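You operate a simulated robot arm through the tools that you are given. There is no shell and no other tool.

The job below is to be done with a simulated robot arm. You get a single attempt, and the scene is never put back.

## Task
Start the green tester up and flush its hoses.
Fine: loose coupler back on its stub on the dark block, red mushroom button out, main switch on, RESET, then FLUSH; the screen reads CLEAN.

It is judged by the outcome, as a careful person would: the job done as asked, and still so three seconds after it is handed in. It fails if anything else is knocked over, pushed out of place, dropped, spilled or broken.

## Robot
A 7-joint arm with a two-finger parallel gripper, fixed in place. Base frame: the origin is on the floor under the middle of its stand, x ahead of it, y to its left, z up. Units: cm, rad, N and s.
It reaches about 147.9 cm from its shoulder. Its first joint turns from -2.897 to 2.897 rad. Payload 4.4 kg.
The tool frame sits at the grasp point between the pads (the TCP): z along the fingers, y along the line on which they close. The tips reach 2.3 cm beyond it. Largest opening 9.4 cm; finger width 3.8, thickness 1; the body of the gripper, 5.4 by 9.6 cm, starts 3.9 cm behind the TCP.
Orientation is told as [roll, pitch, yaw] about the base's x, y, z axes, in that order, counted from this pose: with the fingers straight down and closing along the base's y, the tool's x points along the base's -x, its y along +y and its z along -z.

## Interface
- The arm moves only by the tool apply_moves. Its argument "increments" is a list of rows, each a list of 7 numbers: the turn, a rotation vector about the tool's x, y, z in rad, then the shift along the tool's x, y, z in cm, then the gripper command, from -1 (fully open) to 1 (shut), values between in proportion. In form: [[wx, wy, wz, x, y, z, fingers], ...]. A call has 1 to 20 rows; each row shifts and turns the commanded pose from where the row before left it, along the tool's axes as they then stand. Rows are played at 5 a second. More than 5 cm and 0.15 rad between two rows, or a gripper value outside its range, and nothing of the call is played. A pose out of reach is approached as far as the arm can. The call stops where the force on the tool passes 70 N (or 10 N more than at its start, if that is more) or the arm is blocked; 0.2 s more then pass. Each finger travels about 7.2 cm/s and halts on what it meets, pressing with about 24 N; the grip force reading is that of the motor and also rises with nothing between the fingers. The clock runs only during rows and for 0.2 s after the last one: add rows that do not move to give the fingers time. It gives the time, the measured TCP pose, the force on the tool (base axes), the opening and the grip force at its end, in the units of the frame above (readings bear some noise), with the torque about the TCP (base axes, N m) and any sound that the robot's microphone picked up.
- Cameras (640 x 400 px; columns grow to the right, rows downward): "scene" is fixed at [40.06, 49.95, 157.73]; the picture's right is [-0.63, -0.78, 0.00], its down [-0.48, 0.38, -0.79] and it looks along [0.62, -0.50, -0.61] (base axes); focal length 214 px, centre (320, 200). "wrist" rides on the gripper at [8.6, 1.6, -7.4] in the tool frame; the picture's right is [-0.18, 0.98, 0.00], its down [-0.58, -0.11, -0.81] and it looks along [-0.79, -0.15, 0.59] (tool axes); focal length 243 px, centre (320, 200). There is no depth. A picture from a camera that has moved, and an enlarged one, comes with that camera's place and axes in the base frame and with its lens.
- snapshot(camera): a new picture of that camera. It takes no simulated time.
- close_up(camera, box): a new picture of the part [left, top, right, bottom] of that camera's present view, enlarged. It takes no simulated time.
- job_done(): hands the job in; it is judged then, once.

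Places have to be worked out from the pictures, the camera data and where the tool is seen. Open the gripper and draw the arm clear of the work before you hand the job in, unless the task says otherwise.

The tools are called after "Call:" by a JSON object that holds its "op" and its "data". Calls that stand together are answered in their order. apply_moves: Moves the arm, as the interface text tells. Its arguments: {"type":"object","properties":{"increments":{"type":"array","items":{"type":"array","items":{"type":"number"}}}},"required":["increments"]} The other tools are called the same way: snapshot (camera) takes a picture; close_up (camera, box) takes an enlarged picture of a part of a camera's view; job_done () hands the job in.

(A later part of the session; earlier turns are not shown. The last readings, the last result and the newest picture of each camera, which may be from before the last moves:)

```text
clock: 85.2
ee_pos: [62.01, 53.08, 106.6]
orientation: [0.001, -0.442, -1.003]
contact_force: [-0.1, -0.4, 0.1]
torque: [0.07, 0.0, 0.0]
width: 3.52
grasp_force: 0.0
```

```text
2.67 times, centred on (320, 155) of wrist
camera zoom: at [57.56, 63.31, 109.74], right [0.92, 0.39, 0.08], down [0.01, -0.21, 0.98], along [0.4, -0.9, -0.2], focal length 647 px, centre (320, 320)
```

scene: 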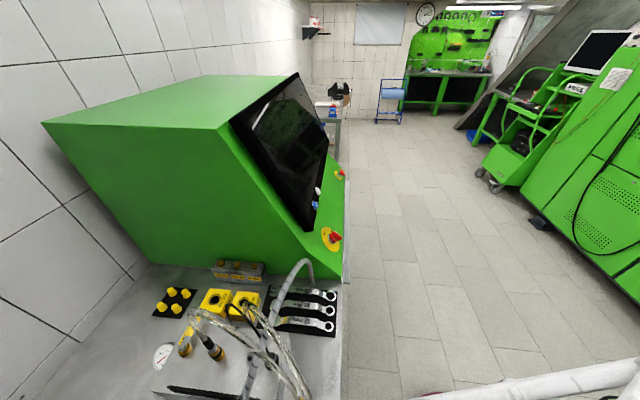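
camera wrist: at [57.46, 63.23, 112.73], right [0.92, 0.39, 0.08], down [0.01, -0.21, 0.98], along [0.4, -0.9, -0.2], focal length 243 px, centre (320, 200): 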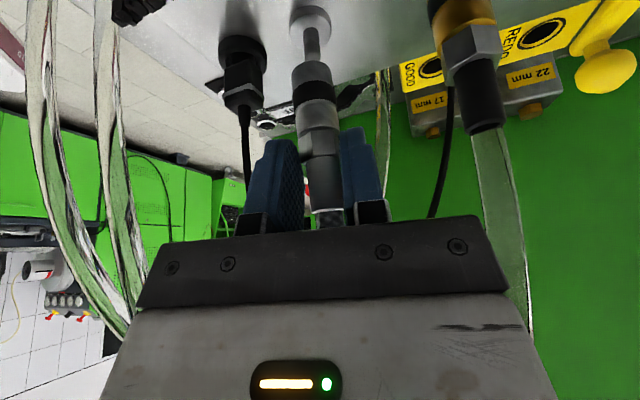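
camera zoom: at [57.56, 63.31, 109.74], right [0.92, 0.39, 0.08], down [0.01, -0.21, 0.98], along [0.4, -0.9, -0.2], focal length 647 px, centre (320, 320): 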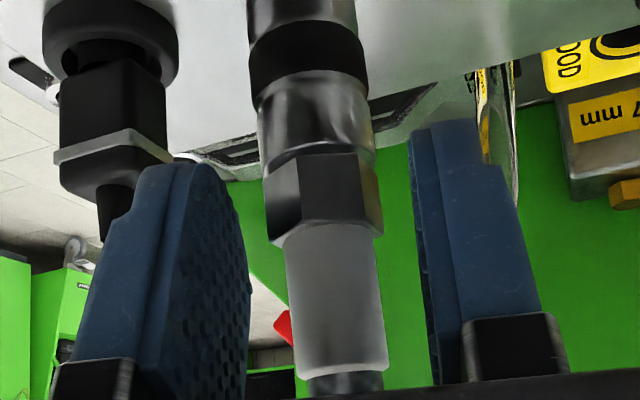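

The coupler stays put on the nipple with the gap unchanged. I'll raise about 1.1 cm, close on the ferrule just above the hex, then look.

Call:
{"op": "apply_moves", "data": {"increments": [[0, 0, 0, -0.235, 0, -0.497, 0.25], [0, 0, 0, -0.235, 0, -0.497, 0.25], [0, 0, 0, 0, 0, 0, 0.6], [0, 0, 0, 0, 0, 0, 1], [0, 0, 0, 0, 0, 0, 1], [0, 0, 0, 0, 0, 0, 1]]}}

Call:
{"op": "close_up", "data": {"camera": "wrist", "box": [220, 50, 420, 230]}}

```text
clock: 86.6
ee_pos: [62.03, 53.13, 107.84]
orientation: [0.001, -0.441, -1.005]
contact_force: [-4.8, 3.4, 22.9]
torque: [0.03, 0.06, -0.06]
width: 0.0
grasp_force: 23.9
```

```text
2.22 times, centred on (320, 140) of wrist
camera zoom: at [57.54, 63.32, 111.02], right [0.92, 0.39, 0.08], down [0.0, -0.21, 0.98], along [0.4, -0.9, -0.2], focal length 539 px, centre (320, 333)
```

zoom: 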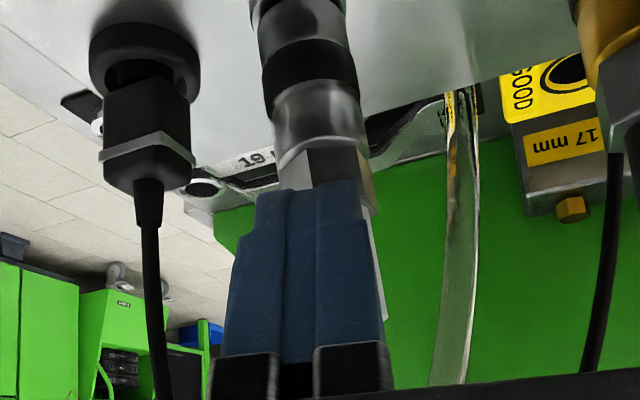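

The fingers closed completely, so only the hex and body are solid. The closed tips are now pressing on top of the hex with 23 N. I'll check the gap at the flange.

Call:
{"op": "close_up", "data": {"camera": "wrist", "box": [240, 0, 400, 120]}}

Call:
{"op": "snapshot", "data": {"camera": "wrist"}}

```text
3.33 times, centred on (320, 60) of wrist
camera zoom: at [57.54, 63.32, 111.02], right [0.92, 0.39, 0.08], down [0.0, -0.21, 0.98], along [0.4, -0.9, -0.2], focal length 809 px, centre (320, 667)
```

zoom: 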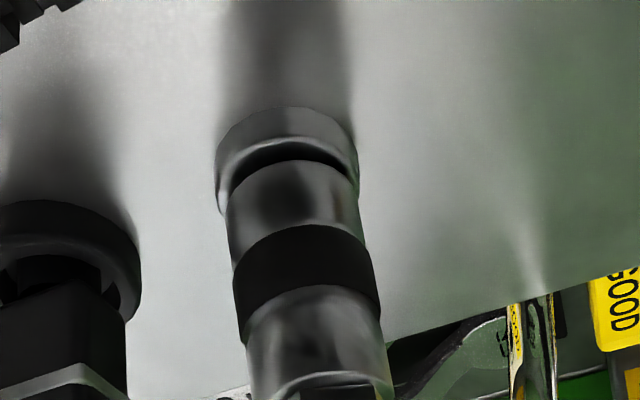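

```text
taken
camera wrist: at [57.54, 63.32, 111.02], right [0.92, 0.39, 0.08], down [0.0, -0.21, 0.98], along [0.4, -0.9, -0.2], focal length 243 px, centre (320, 200)
```

wrist: 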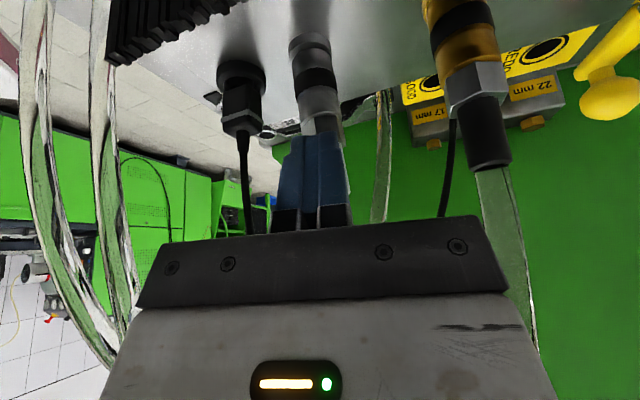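

The gap is still about 0.35 cm. I'll push down carefully with the closed finger tips on the hex, nearly centred on the axis.

Call:
{"op": "apply_moves", "data": {"increments": [[0, 0, 0, 0.043, 0, 0.09, 1], [0, 0, 0, 0.043, 0, 0.09, 1], [0, 0, 0, 0, 0, 0, 1]]}}

Call:
{"op": "close_up", "data": {"camera": "wrist", "box": [240, 0, 400, 120]}}

```text
clock: 87.4
ee_pos: [62.0, 53.25, 107.89]
orientation: [0.003, -0.44, -1.003]
contact_force: [-12.7, 6.0, 60.3]
torque: [-0.04, 0.12, -0.09]
width: 0.0
grasp_force: 24.0
```

```text
3.33 times, centred on (320, 60) of wrist
camera zoom: at [57.53, 63.36, 110.99], right [0.92, 0.39, 0.08], down [0.0, -0.21, 0.98], along [0.4, -0.9, -0.2], focal length 809 px, centre (320, 667)
```

zoom: 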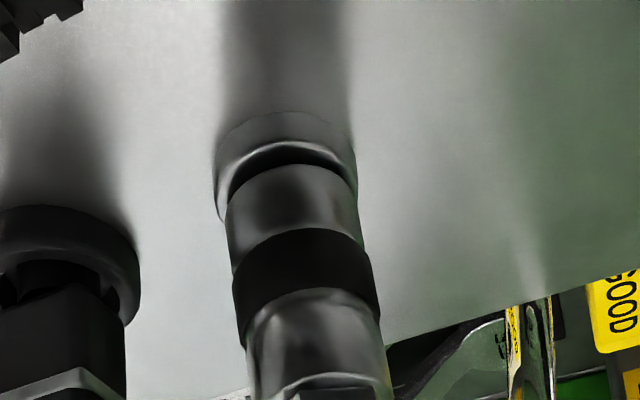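

It holds solid at 60 N, so the coupler is at a hard stop. I'll back off upward and compare the two couplers side by side to judge whether this one is fully seated.

Call:
{"op": "apply_moves", "data": {"increments": [[0, 0, 0, -0.2, 0, -0.4, 1], [0, 0, 0, 0, 0, -2, 1], [0, 0, 0, 0, 0, -3, 1], [0, 0, 0, 0, 0, -3.5, 1], [0, 0, 0, 0, 0, -3.5, 1], [0, 0, 0, 0, 0, 0, 1]]}}

Call:
{"op": "snapshot", "data": {"camera": "wrist"}}

Call:
{"op": "snapshot", "data": {"camera": "scene"}}

```text
clock: 88.8
ee_pos: [59.29, 57.56, 118.87]
orientation: [-0.003, -0.443, -1.002]
contact_force: [-0.3, -0.6, 0.1]
torque: [0.02, -0.01, -0.01]
width: 0.0
grasp_force: 24.2
```

```text
taken
camera wrist: at [54.79, 67.68, 121.94], right [0.92, 0.39, 0.08], down [0.01, -0.21, 0.98], along [0.4, -0.9, -0.2], focal length 243 px, centre (320, 200)
```

wrist: 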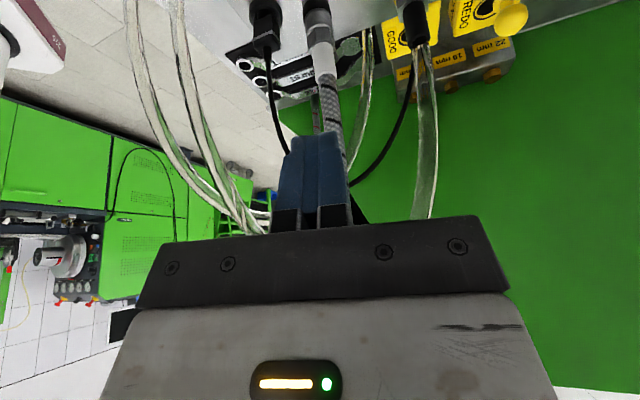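

```text
taken
```

scene: 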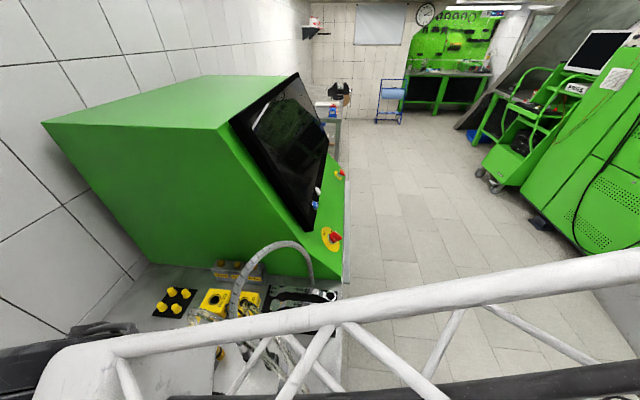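

I'll zoom to compare the steel and brass couplers.

Call:
{"op": "close_up", "data": {"camera": "wrist", "box": [240, 0, 460, 130]}}

Call:
{"op": "close_up", "data": {"camera": "scene", "box": [180, 290, 300, 380]}}

```text
2.91 times, centred on (350, 65) of wrist
camera zoom: at [54.79, 67.68, 121.94], right [0.92, 0.39, 0.08], down [0.01, -0.21, 0.98], along [0.4, -0.9, -0.2], focal length 706 px, centre (233, 593)
```

zoom: 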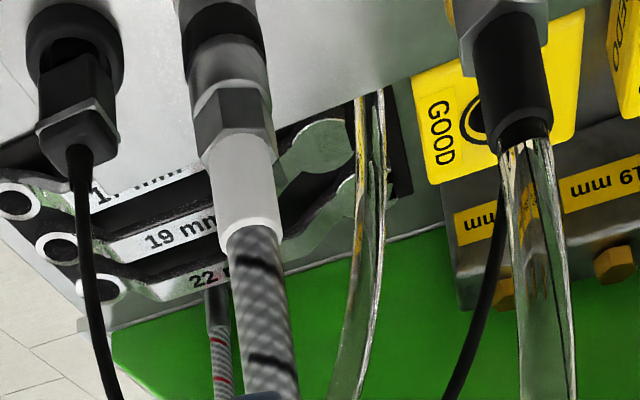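

```text
4.44 times, centred on (240, 335) of scene
camera zoom: at [40.06, 49.95, 157.73], right [-0.63, -0.78, 0.0], down [-0.48, 0.38, -0.79], along [0.62, -0.5, -0.61], focal length 953 px, centre (676, -400)
```

zoom: 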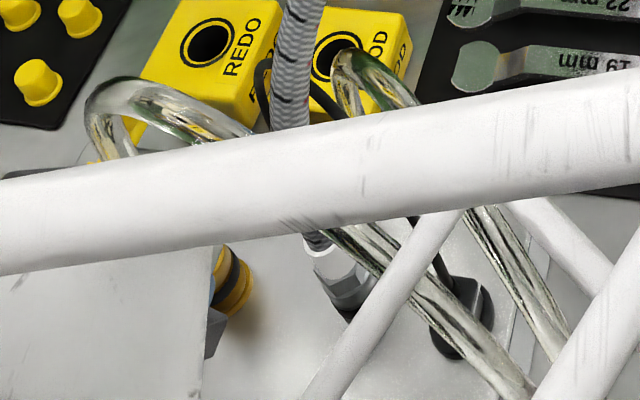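

I'll untilt the hand so the camera looks down at both couplers and their flanges.

Call:
{"op": "apply_moves", "data": {"increments": [[0, 0, 0, 0.5, -1.5, -3, 1], [0, 0.147, 0, 0, 0, 0, 0.2], [0, 0.147, 0, 0, 0, 0, -0.2], [0, 0.147, 0, 0, 0, 0, -0.2], [0, 0, 0, 0, 0, 0, -0.2]]}}

Call:
{"op": "snapshot", "data": {"camera": "wrist"}}

Call:
{"op": "close_up", "data": {"camera": "wrist", "box": [260, 60, 440, 180]}}

```text
clock: 90.0
ee_pos: [57.03, 58.14, 121.37]
orientation: [-0.001, 0.0, -1.002]
contact_force: [-0.1, -0.1, 0.7]
torque: [0.01, -0.05, 0.0]
width: 5.64
grasp_force: 0.1
```

```text
taken
camera wrist: at [53.86, 66.33, 128.86], right [0.93, 0.37, 0.0], down [0.22, -0.55, 0.81], along [0.3, -0.75, -0.59], focal length 243 px, centre (320, 200)
```

wrist: 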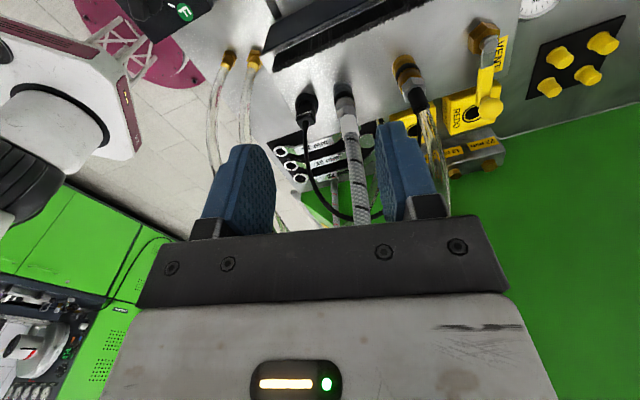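

```text
3.33 times, centred on (350, 120) of wrist
camera zoom: at [53.86, 66.33, 128.86], right [0.93, 0.37, 0.0], down [0.22, -0.55, 0.81], along [0.3, -0.75, -0.59], focal length 809 px, centre (220, 467)
```

zoom: 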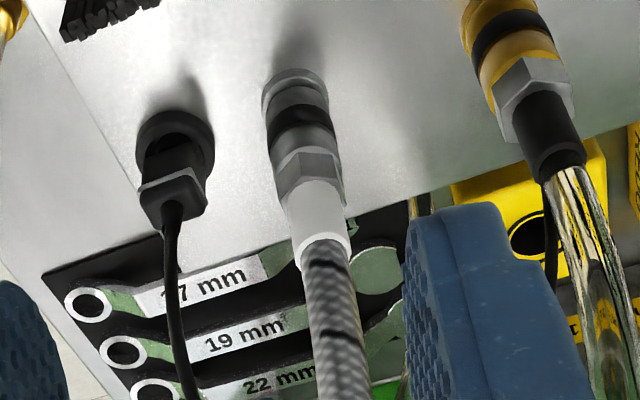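

Both couplers are in view. A tighter zoom on their bases will show the gaps.

Call:
{"op": "close_up", "data": {"camera": "wrist", "box": [325, 70, 365, 120]}}

Call:
{"op": "close_up", "data": {"camera": "wrist", "box": [385, 45, 435, 105]}}

```text
8.00 times, centred on (345, 95) of wrist
camera zoom: at [53.86, 66.33, 128.86], right [0.93, 0.37, 0.0], down [0.22, -0.55, 0.81], along [0.3, -0.75, -0.59], focal length 1941 px, centre (120, 1040)
```

zoom: 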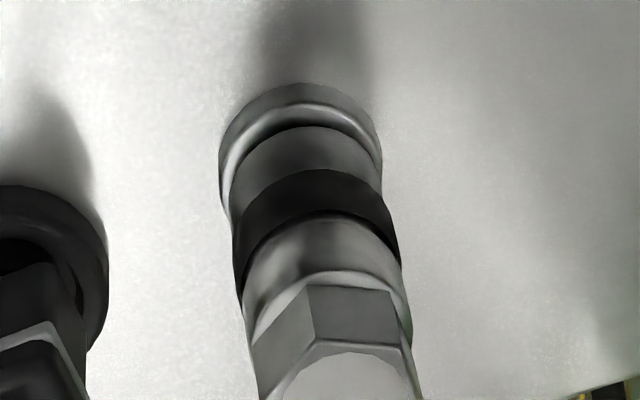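

```text
6.67 times, centred on (410, 75) of wrist
camera zoom: at [53.86, 66.33, 128.86], right [0.93, 0.37, 0.0], down [0.22, -0.55, 0.81], along [0.3, -0.75, -0.59], focal length 1618 px, centre (-280, 1033)
```

zoom: 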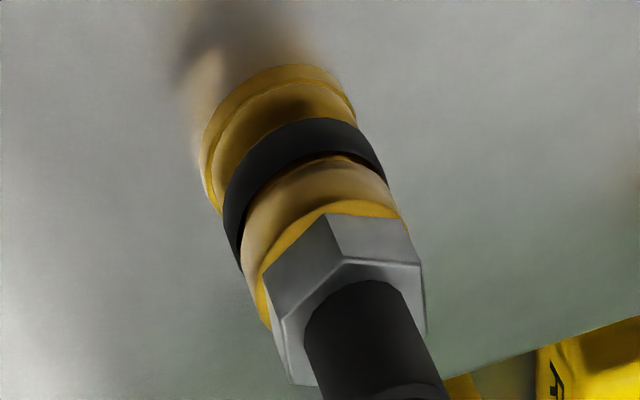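

The brass coupler sits flat on its flange, but the steel one stands about 0.4 cm high and about 0.1 cm off to one side, so it hangs on the tight last bit. I'll re-grip it lower on hex and body and work it down with a small sideways correction.

Call:
{"op": "apply_moves", "data": {"increments": [[0, -0.147, 0, 0, 0, 0, 0.19], [0, -0.147, 0, 0, 0, 0, 0.19], [0, -0.146, 0, 0, 0, 0, 0.19], [0, 0, 0, -0.625, 0.498, 3.747, 0.19], [0, 0, 0, -0.625, 0.498, 3.747, 0.19], [0, 0, 0, -0.625, 0.498, 3.747, 0.19], [0, 0, 0, 0, 0, 0, 0.19]]}}

Call:
{"op": "snapshot", "data": {"camera": "wrist"}}

```text
clock: 91.6
ee_pos: [61.74, 53.33, 111.95]
orientation: [0.002, -0.441, -1.003]
contact_force: [-0.6, 0.8, -0.5]
torque: [0.01, -0.04, 0.0]
width: 3.81
grasp_force: 0.0
```

```text
taken
camera wrist: at [57.3, 63.52, 115.03], right [0.92, 0.39, 0.08], down [0.01, -0.21, 0.98], along [0.4, -0.9, -0.2], focal length 243 px, centre (320, 200)
```

wrist: 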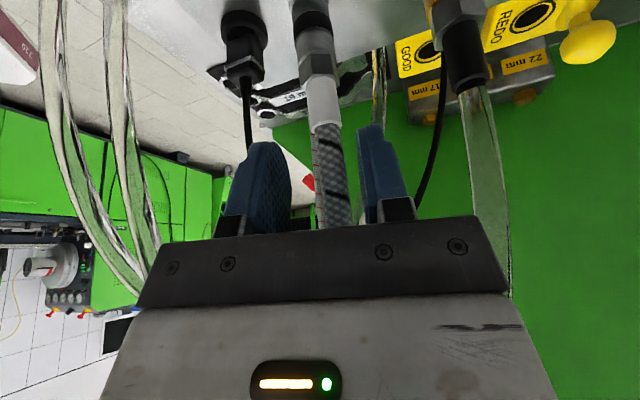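

The hose lies between the fingers. I'll lower to z ≈ 105.2 around the hex and upper body.

Call:
{"op": "apply_moves", "data": {"increments": [[0, 0, 0, 0.852, 0, 1.81, 0.19], [0, 0, 0, 0.852, 0, 1.81, 0.19], [0, 0, 0, 0.852, 0, 1.81, 0.19], [0, 0, 0, 0.32, 0, 0.68, 0.19], [0, 0, 0, 0, 0, 0, 0.19]]}}

Call:
{"op": "close_up", "data": {"camera": "wrist", "box": [220, 0, 420, 230]}}

```text
clock: 92.8
ee_pos: [61.75, 53.52, 105.18]
orientation: [0.0, -0.442, -1.003]
contact_force: [0.3, 0.4, 0.3]
torque: [0.02, -0.01, 0.01]
width: 3.8
grasp_force: 0.0
```

```text
1.74 times, centred on (320, 115) of wrist
camera zoom: at [57.32, 63.66, 108.32], right [0.92, 0.39, 0.08], down [0.01, -0.21, 0.98], along [0.4, -0.9, -0.2], focal length 422 px, centre (320, 348)
```

zoom: 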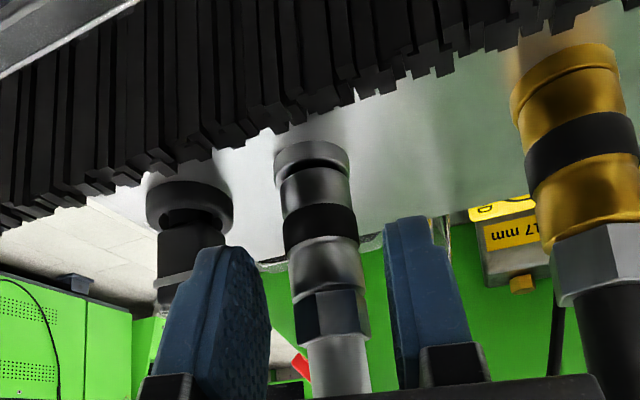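

Here I can see the steel coupler leans about 3° sideways, which would jam it. Gripping hex and body along the pads should straighten it, so I'll close.

Call:
{"op": "apply_moves", "data": {"increments": [[0, 0, 0, 0, 0, 0, 0.5], [0, 0, 0, 0, 0, 0, 1], [0, 0, 0, 0, 0, 0, 1], [0, 0, 0, 0, 0, 0, 1]]}}

Call:
{"op": "close_up", "data": {"camera": "wrist", "box": [220, 0, 420, 230]}}

Call:
{"op": "close_up", "data": {"camera": "wrist", "box": [260, 50, 380, 140]}}

```text
clock: 93.8
ee_pos: [61.75, 53.43, 105.17]
orientation: [0.0, -0.442, -1.002]
contact_force: [-3.3, -2.4, 0.8]
torque: [-0.17, 0.17, -0.05]
width: 2.28
grasp_force: 24.2
```

```text
1.74 times, centred on (320, 115) of wrist
camera zoom: at [57.31, 63.65, 108.31], right [0.92, 0.39, 0.08], down [0.01, -0.21, 0.98], along [0.4, -0.9, -0.2], focal length 422 px, centre (320, 348)
```

zoom: 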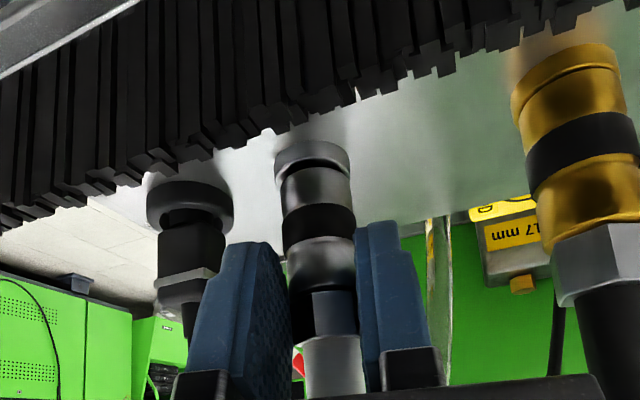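

```text
4.44 times, centred on (320, 95) of wrist
camera zoom: at [57.31, 63.65, 108.31], right [0.92, 0.39, 0.08], down [0.01, -0.21, 0.98], along [0.4, -0.9, -0.2], focal length 1078 px, centre (320, 667)
```

zoom: 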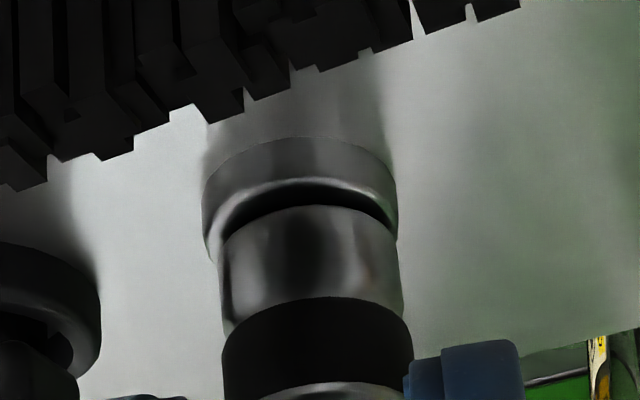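

The side force and the picture both say the coupler should move about 0.1 cm to the left (−y tool). I'll shift that, then push gently.

Call:
{"op": "apply_moves", "data": {"increments": [[0, 0, 0, 0, -0.1, 0, 1], [0, 0, 0, 0, 0, 0, 1]]}}

Call:
{"op": "apply_moves", "data": {"increments": [[0, 0, 0, 0.064, 0, 0.136, 1], [0, 0, 0, 0, 0, 0, 1]]}}

Call:
{"op": "close_up", "data": {"camera": "wrist", "box": [260, 50, 380, 140]}}

```text
clock: 94.4
ee_pos: [61.64, 53.29, 105.1]
orientation: [0.0, -0.442, -1.001]
contact_force: [1.7, 3.7, 0.1]
torque: [0.17, -0.02, 0.06]
width: 2.27
grasp_force: 24.4
```

```text
clock: 95.0
ee_pos: [61.64, 53.38, 105.25]
orientation: [0.002, -0.442, -1.003]
contact_force: [-2.9, 1.0, 15.2]
torque: [-0.28, -0.09, -0.06]
width: 2.29
grasp_force: 23.6
```

```text
4.44 times, centred on (320, 95) of wrist
camera zoom: at [57.23, 63.59, 108.3], right [0.92, 0.39, 0.08], down [0.01, -0.21, 0.98], along [0.4, -0.9, -0.2], focal length 1078 px, centre (320, 667)
```

zoom: 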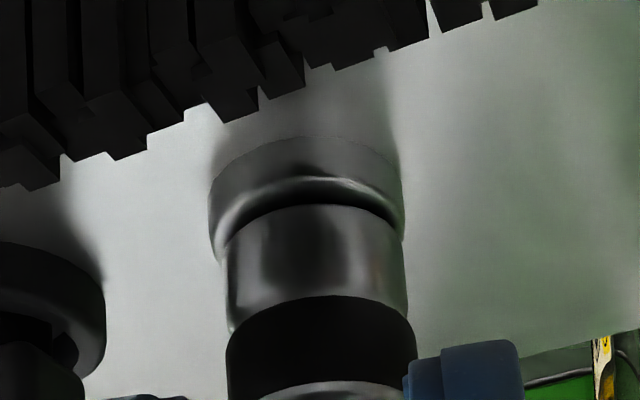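

Force and torque readings say the coupler is bearing on its far edge, i.e. it's pitched within the steep grip. The near-horizontal side grip worked well for the brass one, so I'll release here, back off, and repeat that approach. Release and rise first.

Call:
{"op": "apply_moves", "data": {"increments": [[0, 0, 0, 0, 0, 0, 0.4], [0, 0, 0, 0, 0, 0, 0.19], [0, 0, 0, 0, 0, 0, 0.19], [0, 0, 0, 0, 0, -2.5, 0.19], [0, 0, 0, 0, 0, -3.5, 0.19], [0, 0, 0, 0, 0, -4, 0.19], [0, 0, 0, 0, 0, -4, 0.19], [0, 0, 0, 0, 0, -4, 0.19], [0, 0, 0, 0, 0, 0, 0.19]]}}

Call:
{"op": "snapshot", "data": {"camera": "wrist"}}

Call:
{"op": "close_up", "data": {"camera": "scene", "box": [180, 290, 300, 380]}}

```text
clock: 97.0
ee_pos: [57.54, 59.78, 121.53]
orientation: [0.0, -0.442, -1.005]
contact_force: [0.0, 0.7, 0.4]
torque: [0.0, -0.01, -0.01]
width: 3.82
grasp_force: 0.0
```

```text
taken
camera wrist: at [53.09, 70.0, 124.59], right [0.92, 0.39, 0.08], down [0.01, -0.21, 0.98], along [0.4, -0.9, -0.2], focal length 243 px, centre (320, 200)
```

wrist: 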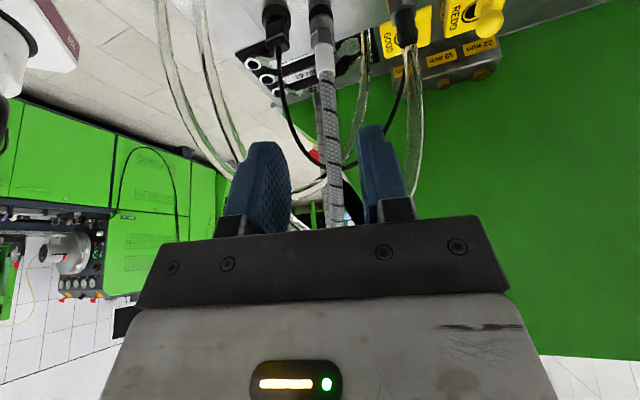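

```text
4.44 times, centred on (240, 335) of scene
camera zoom: at [40.06, 49.95, 157.73], right [-0.63, -0.78, 0.0], down [-0.48, 0.38, -0.79], along [0.62, -0.5, -0.61], focal length 953 px, centre (676, -400)
```

zoom: 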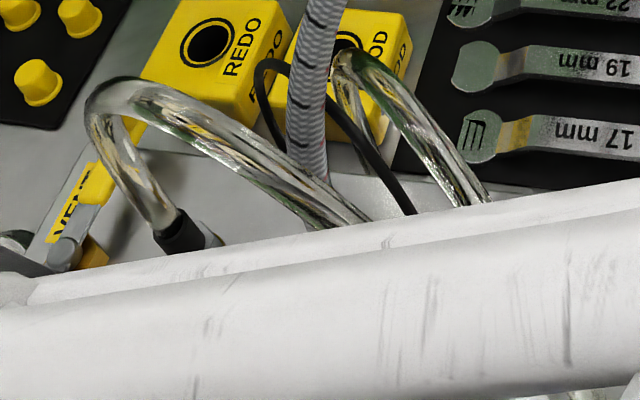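

Next, untilt, move to about (60, 68, 127.5) and turn back to yaw 1.80.

Call:
{"op": "apply_moves", "data": {"increments": [[0, 0.147, 0, 0, 0, 0, 0.1], [0, 0.147, 0, 0, 0, 0, 0.1], [0, 0.147, 0, 0, 0, 0, 0.1], [0, 0, 0, 1.8, 2.13, -2, 0.1], [0, 0, 0, 1.8, 2.13, -2, 0.1], [0, 0, 0, 1.8, 2.13, -2, 0.1], [0, 0, 0, 0, 0, 0, 0.1]]}}

Call:
{"op": "apply_moves", "data": {"increments": [[0, 0, -0.1476, 0, 0, 0, 0.1], [0, 0, -0.1476, 0, 0, 0, 0.1], [0, 0, -0.1476, 0, 0, 0, 0.1], [0, 0, -0.1476, 0, 0, 0, 0.1], [0, 0, -0.1476, 0, 0, 0, 0.1], [0, 0, -0.1476, 0, 0, 0, 0.1], [0, 0, -0.1476, 0, 0, 0, 0.1], [0, 0, -0.1476, 0, 0, 0, 0.1], [0, 0, -0.1476, 0, 0, 0, 0.1], [0, 0, -0.1476, 0, 0, 0, 0.1], [0, 0, -0.1476, 0, 0, 0, 0.1], [0, 0, -0.1476, 0, 0, 0, 0.1], [0, 0, -0.1476, 0, 0, 0, 0.1], [0, 0, -0.1476, 0, 0, 0, 0.1], [0, 0, -0.1476, 0, 0, 0, 0.1], [0, 0, -0.1476, 0, 0, 0, 0.1], [0, 0, -0.1476, 0, 0, 0, 0.1], [0, 0, -0.1476, 0, 0, 0, 0.1], [0, 0, -0.1476, 0, 0, 0, 0.1], [0, 0, 0, 0, 0, 0, 0.1]]}}

Call:
{"op": "apply_moves", "data": {"increments": [[0, 0.15, 0, 0, 0, 0, 0.1], [0, 0.15, 0, 0, 0, 0, 0.1], [0, 0.15, 0, 0, 0, 0, 0.1], [0, 0.15, 0, 0, 0, 0, 0.1], [0, 0.15, 0, 0, 0, 0, 0.1], [0, 0.15, 0, 0, 0, 0, 0.1], [0, 0, 0, 0, 0, 0, 0.1]]}}

Call:
{"op": "snapshot", "data": {"camera": "wrist"}}

Call:
{"op": "close_up", "data": {"camera": "wrist", "box": [270, 20, 430, 140]}}

```text
clock: 98.6
ee_pos: [60.08, 67.82, 127.52]
orientation: [-0.001, 0.0, -1.001]
contact_force: [-0.4, 0.3, -0.4]
torque: [0.02, -0.01, 0.01]
width: 4.23
grasp_force: 0.0
```

```text
clock: 102.8
ee_pos: [59.91, 67.96, 127.37]
orientation: [-0.001, -0.001, 1.804]
contact_force: [-0.5, -0.4, 0.5]
torque: [-0.02, -0.03, 0.02]
width: 4.23
grasp_force: 0.0
```

```text
clock: 104.4
ee_pos: [60.04, 67.93, 127.43]
orientation: [0.0, 0.901, 1.804]
contact_force: [0.2, -0.7, 0.2]
torque: [0.0, -0.02, 0.01]
width: 4.24
grasp_force: 0.1
```

```text
taken
camera wrist: at [58.47, 67.98, 138.81], right [-0.98, -0.11, -0.14], down [-0.12, 0.99, 0.04], along [0.14, 0.06, -0.99], focal length 243 px, centre (320, 200)
```

wrist: 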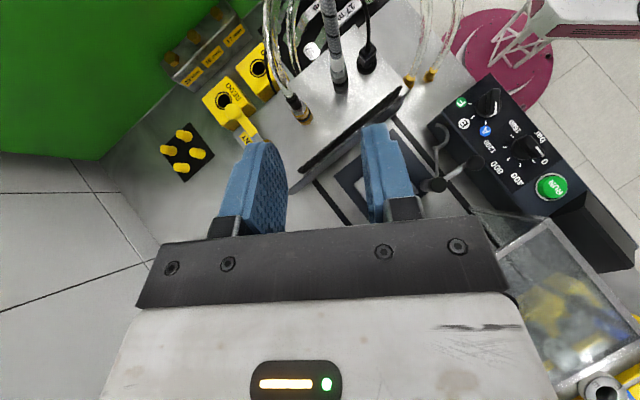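

```text
3.33 times, centred on (350, 80) of wrist
camera zoom: at [58.47, 67.98, 138.81], right [-0.98, -0.11, -0.14], down [-0.12, 0.99, 0.04], along [0.14, 0.06, -0.99], focal length 809 px, centre (220, 600)
```

zoom: 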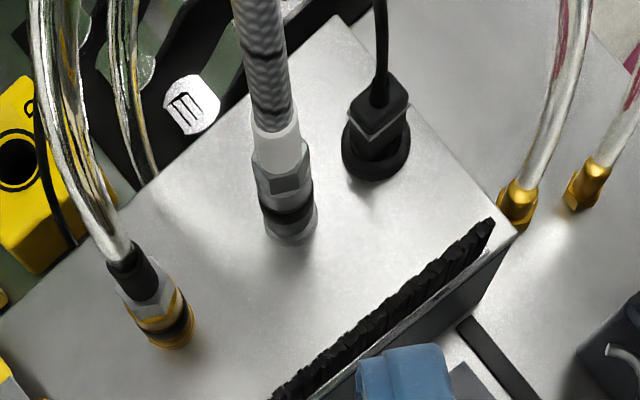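

The coupler stands upright on the nipple now that it's free. I'll descend to the side-approach position.

Call:
{"op": "apply_moves", "data": {"increments": [[0, 0, 0, -2.542, 0.227, 3.08, 0.1], [0, 0, 0, -2.542, 0.227, 3.08, 0.1], [0, 0, 0, -2.542, 0.227, 3.08, 0.1], [0, 0, 0, -2.542, 0.227, 3.08, 0.1], [0, 0, 0, -2.542, 0.227, 3.08, 0.1], [0, 0.117, 0, 0, 0, 0, 0.1], [0, 0.117, 0, 0, 0, 0, 0.1], [0, 0.114, 0, 0, 0, 0, 0.1], [0, 0, 0, 0, 0, 0, 0.1]]}}

Call:
{"op": "snapshot", "data": {"camera": "wrist"}}

Call:
{"op": "close_up", "data": {"camera": "wrist", "box": [260, 0, 440, 120]}}

```text
clock: 106.4
ee_pos: [59.85, 63.61, 107.77]
orientation: [0.0, 1.249, 1.804]
contact_force: [0.4, 0.8, 0.0]
torque: [-0.01, -0.01, -0.02]
width: 4.23
grasp_force: 0.0
```

```text
taken
camera wrist: at [57.41, 67.4, 118.43], right [-0.97, -0.17, -0.17], down [-0.11, 0.95, -0.3], along [0.22, -0.27, -0.94], focal length 243 px, centre (320, 200)
```

wrist: 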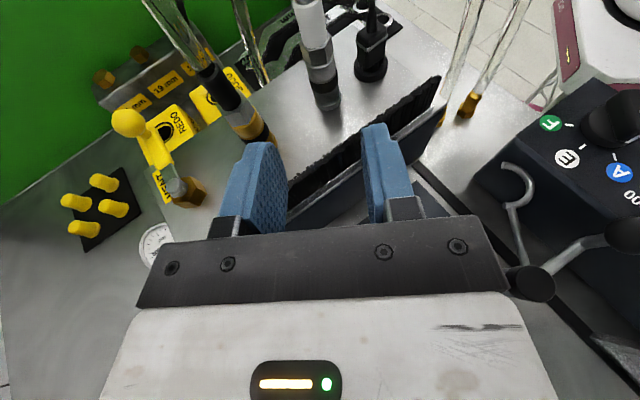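

```text
3.33 times, centred on (350, 60) of wrist
camera zoom: at [57.41, 67.4, 118.43], right [-0.97, -0.17, -0.17], down [-0.11, 0.95, -0.3], along [0.22, -0.27, -0.94], focal length 809 px, centre (220, 667)
```

zoom: 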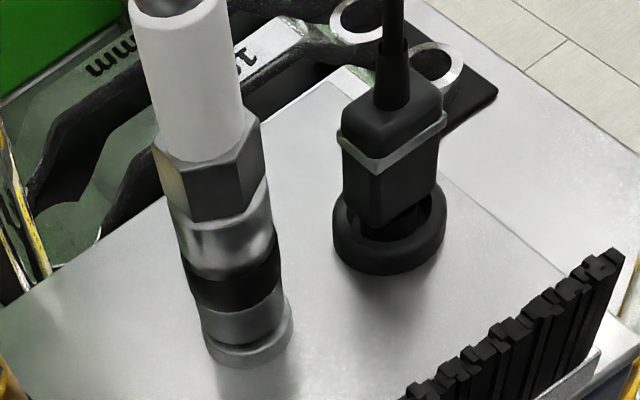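

From this side the gap looks smaller, around 0.2 cm. I'll advance to straddle the body.

Call:
{"op": "apply_moves", "data": {"increments": [[0, 0, 0, -0.28, 0, 1.4, 0.1], [0, 0, 0, 0, 0, 2.5, 0.1], [0, 0, 0, 0, 0, 2.5, 0.1], [0, 0, 0, 0, 0, 2.5, 0.1], [0, 0, 0, 0, 0, 2.5, 0.1], [0, 0, 0, 0, 0, 0, 0.1]]}}

Call:
{"op": "close_up", "data": {"camera": "wrist", "box": [220, 70, 440, 235]}}

```text
clock: 107.8
ee_pos: [62.27, 53.08, 103.97]
orientation: [0.002, 1.247, 1.803]
contact_force: [-0.6, 1.5, 0.0]
torque: [0.01, 0.01, 0.01]
width: 4.25
grasp_force: 0.1
```

```text
2.42 times, centred on (330, 152) of wrist
camera zoom: at [59.85, 56.95, 114.57], right [-0.97, -0.17, -0.17], down [-0.11, 0.95, -0.3], along [0.22, -0.27, -0.94], focal length 588 px, centre (296, 315)
```

zoom: 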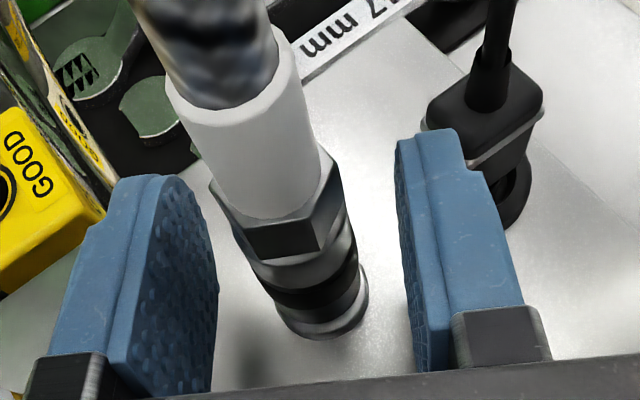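

It's straddled, centred. I'll close on the body.

Call:
{"op": "apply_moves", "data": {"increments": [[0, 0, 0, 0, 0, 0, 0.5], [0, 0, 0, 0, 0, 0, 1], [0, 0, 0, 0, 0, 0, 1], [0, 0, 0, 0, 0, 0, 1]]}}

Call:
{"op": "close_up", "data": {"camera": "wrist", "box": [260, 120, 420, 240]}}

```text
clock: 108.8
ee_pos: [62.34, 53.13, 104.11]
orientation: [0.003, 1.246, 1.803]
contact_force: [6.5, -0.1, -0.8]
torque: [0.01, -0.26, 0.07]
width: 2.32
grasp_force: 23.8
```

```text
3.33 times, centred on (340, 180) of wrist
camera zoom: at [59.85, 56.97, 114.59], right [-0.97, -0.17, -0.17], down [-0.11, 0.95, -0.3], along [0.22, -0.27, -0.94], focal length 809 px, centre (253, 267)
```

zoom: 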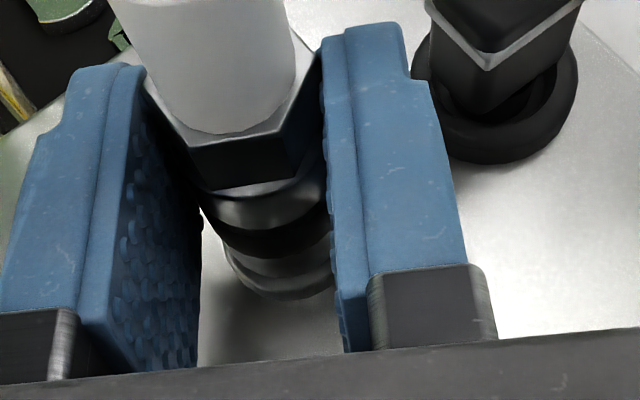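

Held at 2.32 cm with a 6.5 N side load. I'll relieve that with a 0.07 cm shift and then push down in steps.

Call:
{"op": "apply_moves", "data": {"increments": [[0, 0, 0, 0, -0.07, 0, 1], [0, 0, 0, -0.142, 0, 0.048, 1], [0, 0, 0, 0, 0, 0, 1]]}}

Call:
{"op": "apply_moves", "data": {"increments": [[0, 0, 0, -0.142, 0, 0.048, 1], [0, 0, 0, 0, 0, 0, 1]]}}

Call:
{"op": "close_up", "data": {"camera": "wrist", "box": [260, 120, 420, 240]}}

```text
clock: 109.6
ee_pos: [62.34, 53.01, 103.99]
orientation: [-0.001, 1.246, 1.801]
contact_force: [-14.1, 0.4, 19.5]
torque: [-0.33, 0.38, -0.12]
width: 2.31
grasp_force: 24.2
```

```text
clock: 110.2
ee_pos: [62.3, 53.09, 103.7]
orientation: [-0.001, 1.249, 1.802]
contact_force: [-9.8, 4.4, 18.7]
torque: [-0.25, 0.23, -0.13]
width: 2.3
grasp_force: 24.4
```

```text
3.33 times, centred on (340, 180) of wrist
camera zoom: at [59.93, 56.93, 114.34], right [-0.97, -0.17, -0.17], down [-0.11, 0.95, -0.29], along [0.22, -0.27, -0.94], focal length 809 px, centre (253, 267)
```

zoom: 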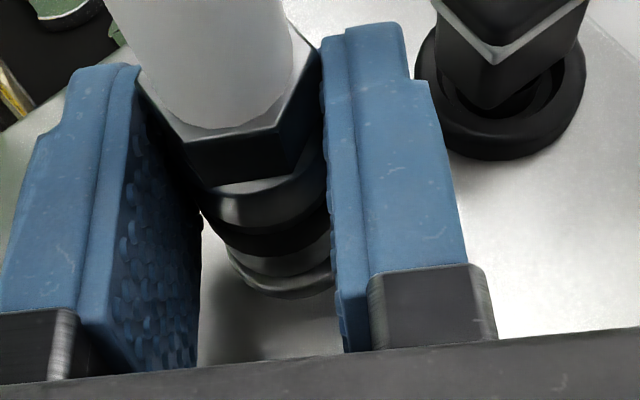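

It slips at about 19 N again without going further, though the fit is laterally snug. I'll relax the side load and gently rock it while keeping light downward pressure.

Call:
{"op": "apply_moves", "data": {"increments": [[0, 0, 0, 0, 0.035, 0, 1], [0, 0.02, 0, -0.043, 0, -0.059, 1], [0, -0.04, 0, 0.086, 0, 0.118, 1], [0, 0.02, 0, -0.043, 0, -0.059, 1], [0, 0, 0, -0.05, 0, 0.017, 1], [0, 0, 0, 0, 0, 0, 1]]}}

Call:
{"op": "close_up", "data": {"camera": "wrist", "box": [260, 120, 420, 240]}}

```text
clock: 111.6
ee_pos: [62.36, 53.01, 103.59]
orientation: [-0.001, 1.249, 1.803]
contact_force: [5.8, -6.3, 15.2]
torque: [-0.53, -0.28, 0.1]
width: 2.3
grasp_force: 23.6
```

```text
3.33 times, centred on (340, 180) of wrist
camera zoom: at [59.92, 56.95, 114.23], right [-0.97, -0.17, -0.17], down [-0.11, 0.95, -0.3], along [0.22, -0.27, -0.94], focal length 809 px, centre (253, 267)
```

zoom: 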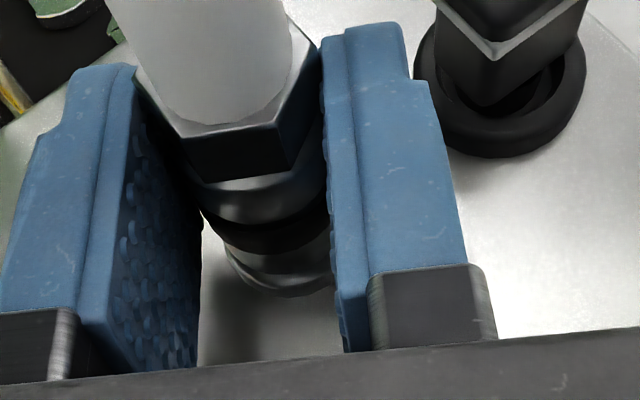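

No further insertion. Before forcing anything, I'll release, back away, and compare the brass coupler's position in the fixed camera against the very first picture, to learn what "seated" really looks like here.

Call:
{"op": "apply_moves", "data": {"increments": [[0, 0, 0, 0.1, 0, 0, 0.4], [0, 0, 0, 0, 0, 0, 0.2], [0, 0, 0, 0, 0, 0, 0.15], [0, 0, 0, 0, 0, -2.2, 0.15], [0, 0, 0, 0, 0, -2.2, 0.15], [0, 0, 0, 0, 0, -2.2, 0.15], [0, 0, 0, 0, 0, -2.2, 0.15], [0, 0, 0, 0, 0, -2.0, 0.15], [0, 0, 0, 0, 0, 0, 0.15]]}}

Call:
{"op": "close_up", "data": {"camera": "wrist", "box": [240, 0, 420, 120]}}

Call:
{"op": "close_up", "data": {"camera": "scene", "box": [180, 310, 260, 360]}}

Call:
{"op": "snapshot", "data": {"camera": "scene"}}

```text
clock: 113.6
ee_pos: [59.96, 62.98, 107.2]
orientation: [0.001, 1.248, 1.803]
contact_force: [-0.2, -0.1, 0.4]
torque: [0.0, 0.0, 0.02]
width: 4.02
grasp_force: 0.1
```

```text
3.33 times, centred on (330, 60) of wrist
camera zoom: at [57.58, 66.92, 117.73], right [-0.97, -0.17, -0.17], down [-0.11, 0.95, -0.3], along [0.22, -0.27, -0.94], focal length 809 px, centre (287, 667)
```

zoom: 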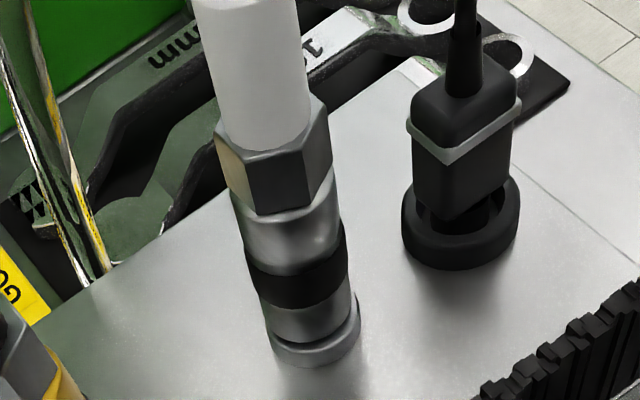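

```text
8.00 times, centred on (220, 335) of scene
camera zoom: at [40.06, 49.95, 157.73], right [-0.63, -0.78, 0.0], down [-0.48, 0.38, -0.79], along [0.62, -0.5, -0.61], focal length 1716 px, centre (1120, -880)
```

zoom: 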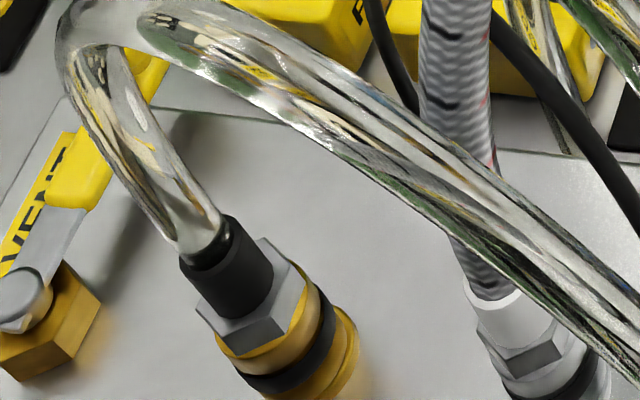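

```text
taken
```

scene: 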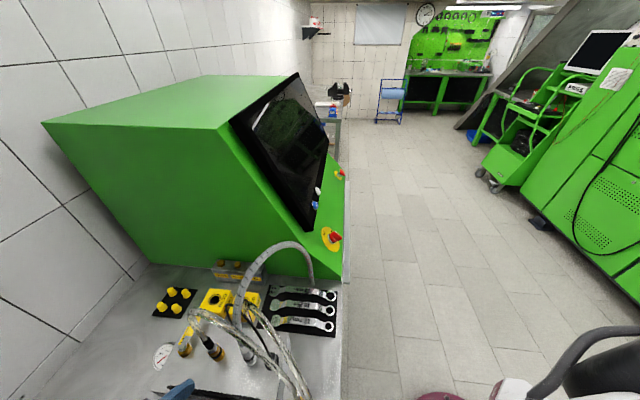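

The brass coupler matches its original position closely, so "seated" means essentially flush, and the steel one is still about 0.4 cm proud. I'll try a centred push: fingers closed and near-horizontal, pressing straight down on the hex exactly over the axis. First I position above it.

Call:
{"op": "apply_moves", "data": {"increments": [[0, -0.098, 0, 0, 0, 0, 1], [0, 0, 0, 2.1, 0, -0.94, 1], [0, 0, 0, 1.105, 0, 2.468, 1], [0, 0, 0, 1.105, 0, 2.468, 1], [0, 0, 0, 0, 0, 0, 1]]}}

Call:
{"op": "snapshot", "data": {"camera": "wrist"}}

```text
clock: 114.8
ee_pos: [61.39, 57.77, 109.47]
orientation: [-0.001, 1.152, 1.804]
contact_force: [0.4, -0.4, 1.0]
torque: [-0.03, 0.01, 0.04]
width: 0.0
grasp_force: 23.7
```

```text
taken
camera wrist: at [59.07, 60.6, 120.5], right [-0.97, -0.15, -0.17], down [-0.12, 0.97, -0.2], along [0.19, -0.18, -0.96], focal length 243 px, centre (320, 200)
```

wrist: 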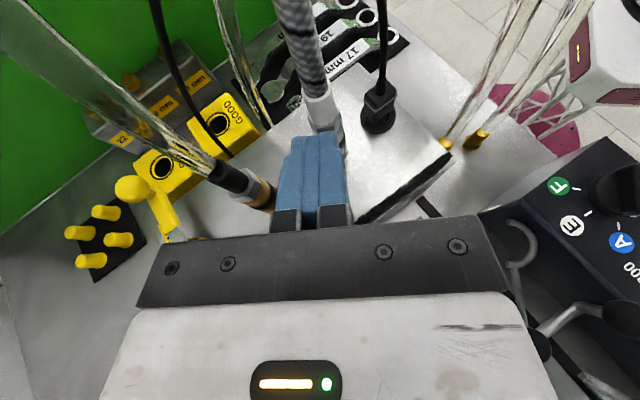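

The closed fingers are aimed at the ferrule. I'll advance in steps, watching for any unwanted side force.

Call:
{"op": "apply_moves", "data": {"increments": [[0, 0, 0, 0.9, 0.07, 2.0, 1], [0, 0, 0, 0.45, 0.04, 1.0, 1], [0, 0, 0, 0, 0, 0, 1]]}}

Call:
{"op": "close_up", "data": {"camera": "wrist", "box": [240, 60, 400, 230]}}

```text
clock: 115.6
ee_pos: [62.08, 54.39, 109.44]
orientation: [0.002, 1.15, 1.806]
contact_force: [0.0, 0.6, 0.5]
torque: [0.01, -0.02, -0.01]
width: 0.0
grasp_force: 23.7
```

```text
2.35 times, centred on (320, 145) of wrist
camera zoom: at [59.74, 57.33, 120.43], right [-0.97, -0.15, -0.17], down [-0.12, 0.97, -0.2], along [0.19, -0.18, -0.97], focal length 571 px, centre (320, 329)
```

zoom: 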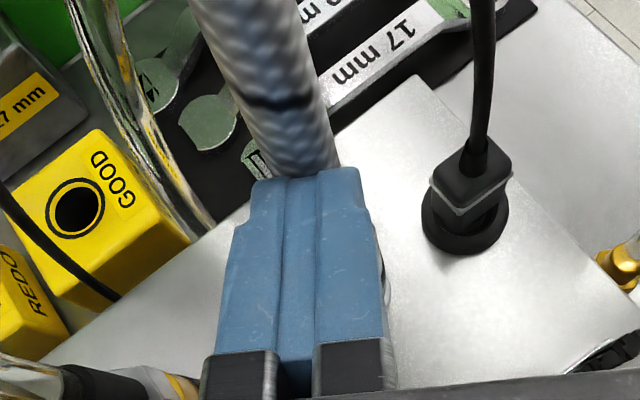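

No contact force although the tips are already at the ferrule, so that part isn't solid. I'll move to directly over the axis and come down onto the hex.

Call:
{"op": "apply_moves", "data": {"increments": [[0, 0, 0, 0.8, 0.07, 1.79, 1], [0, 0, 0, -0.73, 0, 0.327, 1], [0, 0, 0, 0, 0, 0, 1]]}}

Call:
{"op": "apply_moves", "data": {"increments": [[0, 0, 0, -0.274, 0, 0.123, 1], [0, 0, 0, 0, 0, 0, 1]]}}

```text
clock: 116.4
ee_pos: [62.32, 52.64, 108.58]
orientation: [0.0, 1.15, 1.803]
contact_force: [0.6, 0.6, -0.5]
torque: [0.02, 0.02, -0.01]
width: 0.02
grasp_force: 24.0
```

```text
clock: 117.0
ee_pos: [62.38, 52.57, 108.38]
orientation: [0.001, 1.151, 1.803]
contact_force: [-0.6, -0.3, 0.2]
torque: [0.03, -0.05, -0.04]
width: 0.02
grasp_force: 23.5
```

Positioned with the lowest finger point within 0.15 cm of the axis. I'll lower in 0.1 cm steps until contact.

Call:
{"op": "apply_moves", "data": {"increments": [[0, 0, 0, -0.091, 0, 0.041, 1], [0, 0, 0, -0.091, 0, 0.041, 1], [0, 0, 0, -0.091, 0, 0.041, 1], [0, 0, 0, 0, 0, 0, 1]]}}

Call:
{"op": "apply_moves", "data": {"increments": [[0, 0, 0, -0.091, 0, 0.041, 1], [0, 0, 0, -0.091, 0, 0.041, 1], [0, 0, 0, 0, 0, 0, 1]]}}

```text
clock: 118.0
ee_pos: [62.3, 52.67, 108.08]
orientation: [-0.002, 1.15, 1.801]
contact_force: [-0.6, 1.7, 14.6]
torque: [-0.15, -0.03, -0.02]
width: 0.0
grasp_force: 24.2
```

```text
clock: 118.8
ee_pos: [62.36, 52.57, 108.02]
orientation: [-0.008, 1.149, 1.797]
contact_force: [-5.4, -0.8, 56.5]
torque: [-0.77, -0.04, -0.02]
width: 0.01
grasp_force: 24.1
```

It takes 56 N without moving, with the push slightly on the far side this time. I'll lift off and re-check the gap.

Call:
{"op": "apply_moves", "data": {"increments": [[0, 0, 0, 0.5, 0, -0.2, 1], [0, 0, 0, 1.0, 0, -0.6, 1], [0, 0, 0, 0, 0, -2.5, 1], [0, 0, 0, 0, 0, -2.5, 1], [0, 0, 0, -1.5, 0, -2.5, 1], [0, 0, 0, -0.5, 0, -2.5, 1], [0, 0, 0, 0, 0, 0, 1]]}}

Call:
{"op": "snapshot", "data": {"camera": "wrist"}}

Call:
{"op": "close_up", "data": {"camera": "wrist", "box": [260, 50, 400, 155]}}

Call:
{"op": "close_up", "data": {"camera": "scene", "box": [220, 310, 300, 370]}}

```text
clock: 120.4
ee_pos: [60.01, 62.47, 111.9]
orientation: [0.0, 1.15, 1.804]
contact_force: [-0.5, -0.2, 0.1]
torque: [0.01, 0.02, 0.01]
width: 0.02
grasp_force: 24.3
```

```text
taken
camera wrist: at [57.74, 65.26, 122.84], right [-0.97, -0.15, -0.17], down [-0.12, 0.97, -0.2], along [0.19, -0.18, -0.97], focal length 243 px, centre (320, 200)
```

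wrist: 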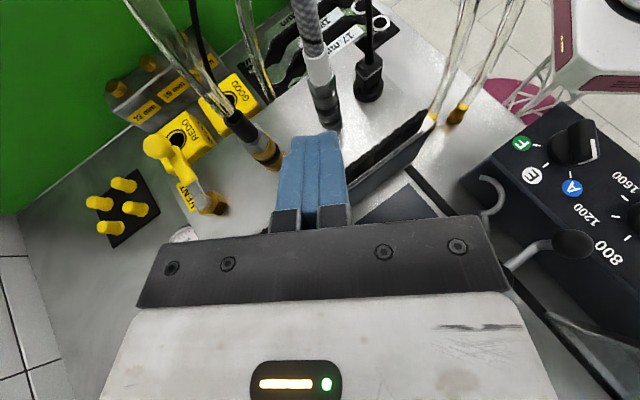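

```text
3.81 times, centred on (330, 102) of wrist
camera zoom: at [57.74, 65.26, 122.84], right [-0.97, -0.15, -0.17], down [-0.12, 0.97, -0.2], along [0.19, -0.18, -0.97], focal length 924 px, centre (282, 571)
```

zoom: 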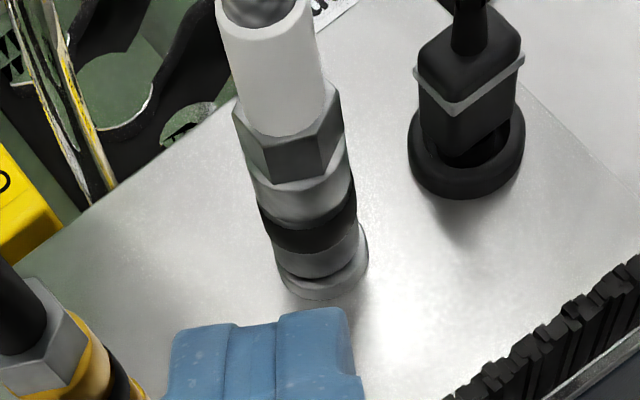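

```text
6.67 times, centred on (260, 340) of scene
camera zoom: at [40.06, 49.95, 157.73], right [-0.63, -0.78, 0.0], down [-0.48, 0.38, -0.79], along [0.62, -0.5, -0.61], focal length 1430 px, centre (720, -733)
```

zoom: 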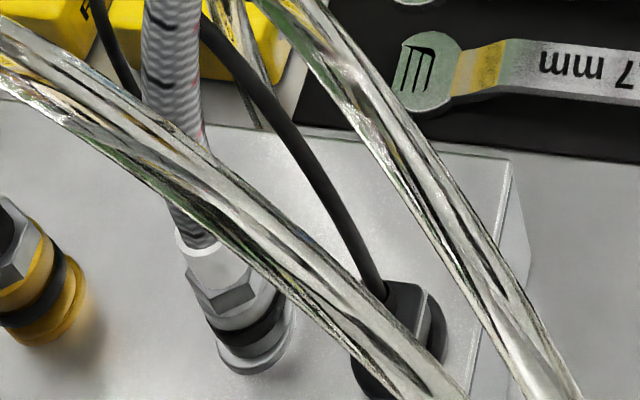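

The gap is unchanged. My two presses were each about 0.9 cm off-axis, which could wedge a snug bore, so I'll repeat with the actual finger contact point placed on the axis (TCP near (62.24, 53.41)).

Call:
{"op": "apply_moves", "data": {"increments": [[0, 0, 0, 0.29, -0.02, 2.425, 1], [0, 0, 0, 0.29, -0.02, 2.425, 1], [0, 0, 0, 0.29, -0.02, 2.425, 1], [0, 0, 0, 0.29, -0.02, 2.425, 1], [0, 0, 0, 0, 0, 0, 1]]}}

Call:
{"op": "apply_moves", "data": {"increments": [[0, 0, 0, -0.365, 0, 0.163, 1], [0, 0, 0, -0.274, 0, 0.123, 1], [0, 0, 0, 0, 0, 0, 1]]}}

```text
clock: 121.6
ee_pos: [62.11, 53.33, 108.88]
orientation: [0.002, 1.151, 1.804]
contact_force: [-1.1, -0.4, -0.2]
torque: [-0.01, 0.01, -0.02]
width: 0.0
grasp_force: 24.7
```

```text
clock: 122.4
ee_pos: [62.16, 53.27, 108.18]
orientation: [0.001, 1.152, 1.804]
contact_force: [0.6, -0.5, -0.6]
torque: [0.0, 0.01, 0.01]
width: 0.0
grasp_force: 24.2
```

Still free at z 108.2. I'll step down further in 0.1 cm increments.

Call:
{"op": "apply_moves", "data": {"increments": [[0, 0, 0, -0.091, 0, 0.041, 1], [0, 0, 0, -0.091, 0, 0.041, 1], [0, 0, 0, 0, 0, 0, 1]]}}

Call:
{"op": "apply_moves", "data": {"increments": [[0, 0, 0, -0.091, 0, 0.041, 1], [0, 0, 0, 0, 0, 0, 1]]}}

Call:
{"op": "apply_moves", "data": {"increments": [[0, 0, 0, -0.091, 0, 0.041, 1], [0, 0, 0, 0, 0, 0, 1]]}}

```text
clock: 123.2
ee_pos: [62.1, 53.33, 108.14]
orientation: [-0.005, 1.148, 1.798]
contact_force: [-0.4, 3.7, 18.9]
torque: [-0.16, -0.04, 0.0]
width: 0.01
grasp_force: 23.9
```

```text
clock: 123.8
ee_pos: [62.12, 53.35, 108.11]
orientation: [-0.004, 1.148, 1.797]
contact_force: [-0.1, 7.1, 41.4]
torque: [-0.32, -0.14, 0.05]
width: 0.0
grasp_force: 23.7
```

```text
clock: 124.4
ee_pos: [62.27, 53.38, 108.13]
orientation: [-0.007, 1.149, 1.795]
contact_force: [0.4, 9.2, 69.2]
torque: [-0.62, -0.2, 0.05]
width: 0.0
grasp_force: 24.0
```

It takes 69 N on the axis with no movement, so this is its real bottom and the coupler is fully on. I'll back off, and also check what was under it on the navy plate where it stood.

Call:
{"op": "apply_moves", "data": {"increments": [[0, 0, 0, 0.6, 0, -0.3, 1], [0, 0, 0, 0.8, 0, -1.0, 1], [0, 0, 0, 0, 0, -2.5, 1], [0, 0, 0, 0, 0, -2.5, 1], [0, 0, 0, -1.0, 0, -2.5, 1], [0, -0.12, 0, 0, 0, -2.5, 1], [0, -0.12, 0, 0, 0, 0, 0.2], [0, 0, 0, 0, 0, 0, 0.2]]}}

Call:
{"op": "snapshot", "data": {"camera": "wrist"}}

Call:
{"op": "close_up", "data": {"camera": "wrist", "box": [340, 130, 480, 220]}}

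```text
clock: 126.2
ee_pos: [59.97, 63.31, 112.78]
orientation: [-0.002, 0.909, 1.802]
contact_force: [-0.3, 0.9, -0.1]
torque: [0.02, 0.04, 0.0]
width: 3.77
grasp_force: 0.1
```

```text
taken
camera wrist: at [58.3, 63.52, 124.28], right [-0.98, -0.12, -0.14], down [-0.12, 0.99, 0.04], along [0.14, 0.05, -0.99], focal length 243 px, centre (320, 200)
```

wrist: 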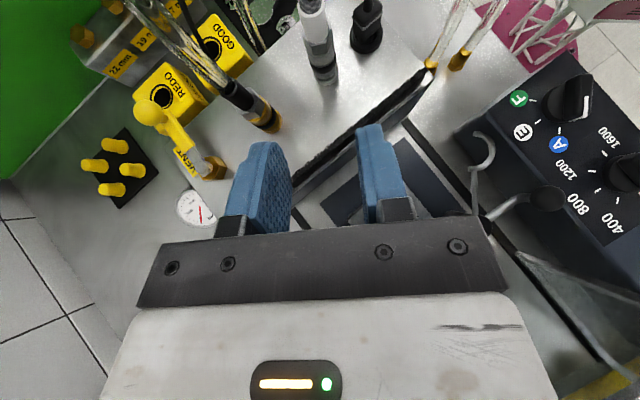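

```text
4.44 times, centred on (410, 175) of wrist
camera zoom: at [58.3, 63.52, 124.28], right [-0.98, -0.12, -0.14], down [-0.12, 0.99, 0.04], along [0.14, 0.05, -0.99], focal length 1078 px, centre (-80, 311)
```

zoom: 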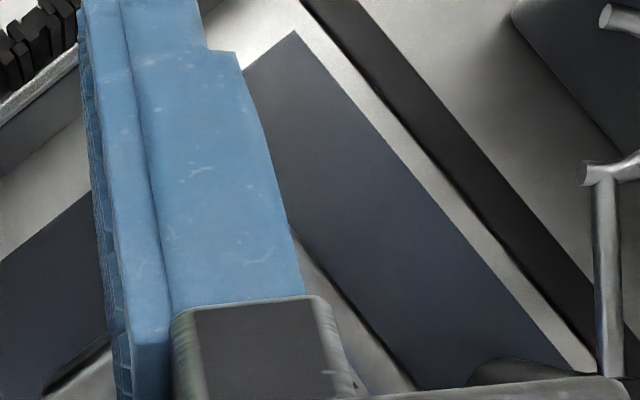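

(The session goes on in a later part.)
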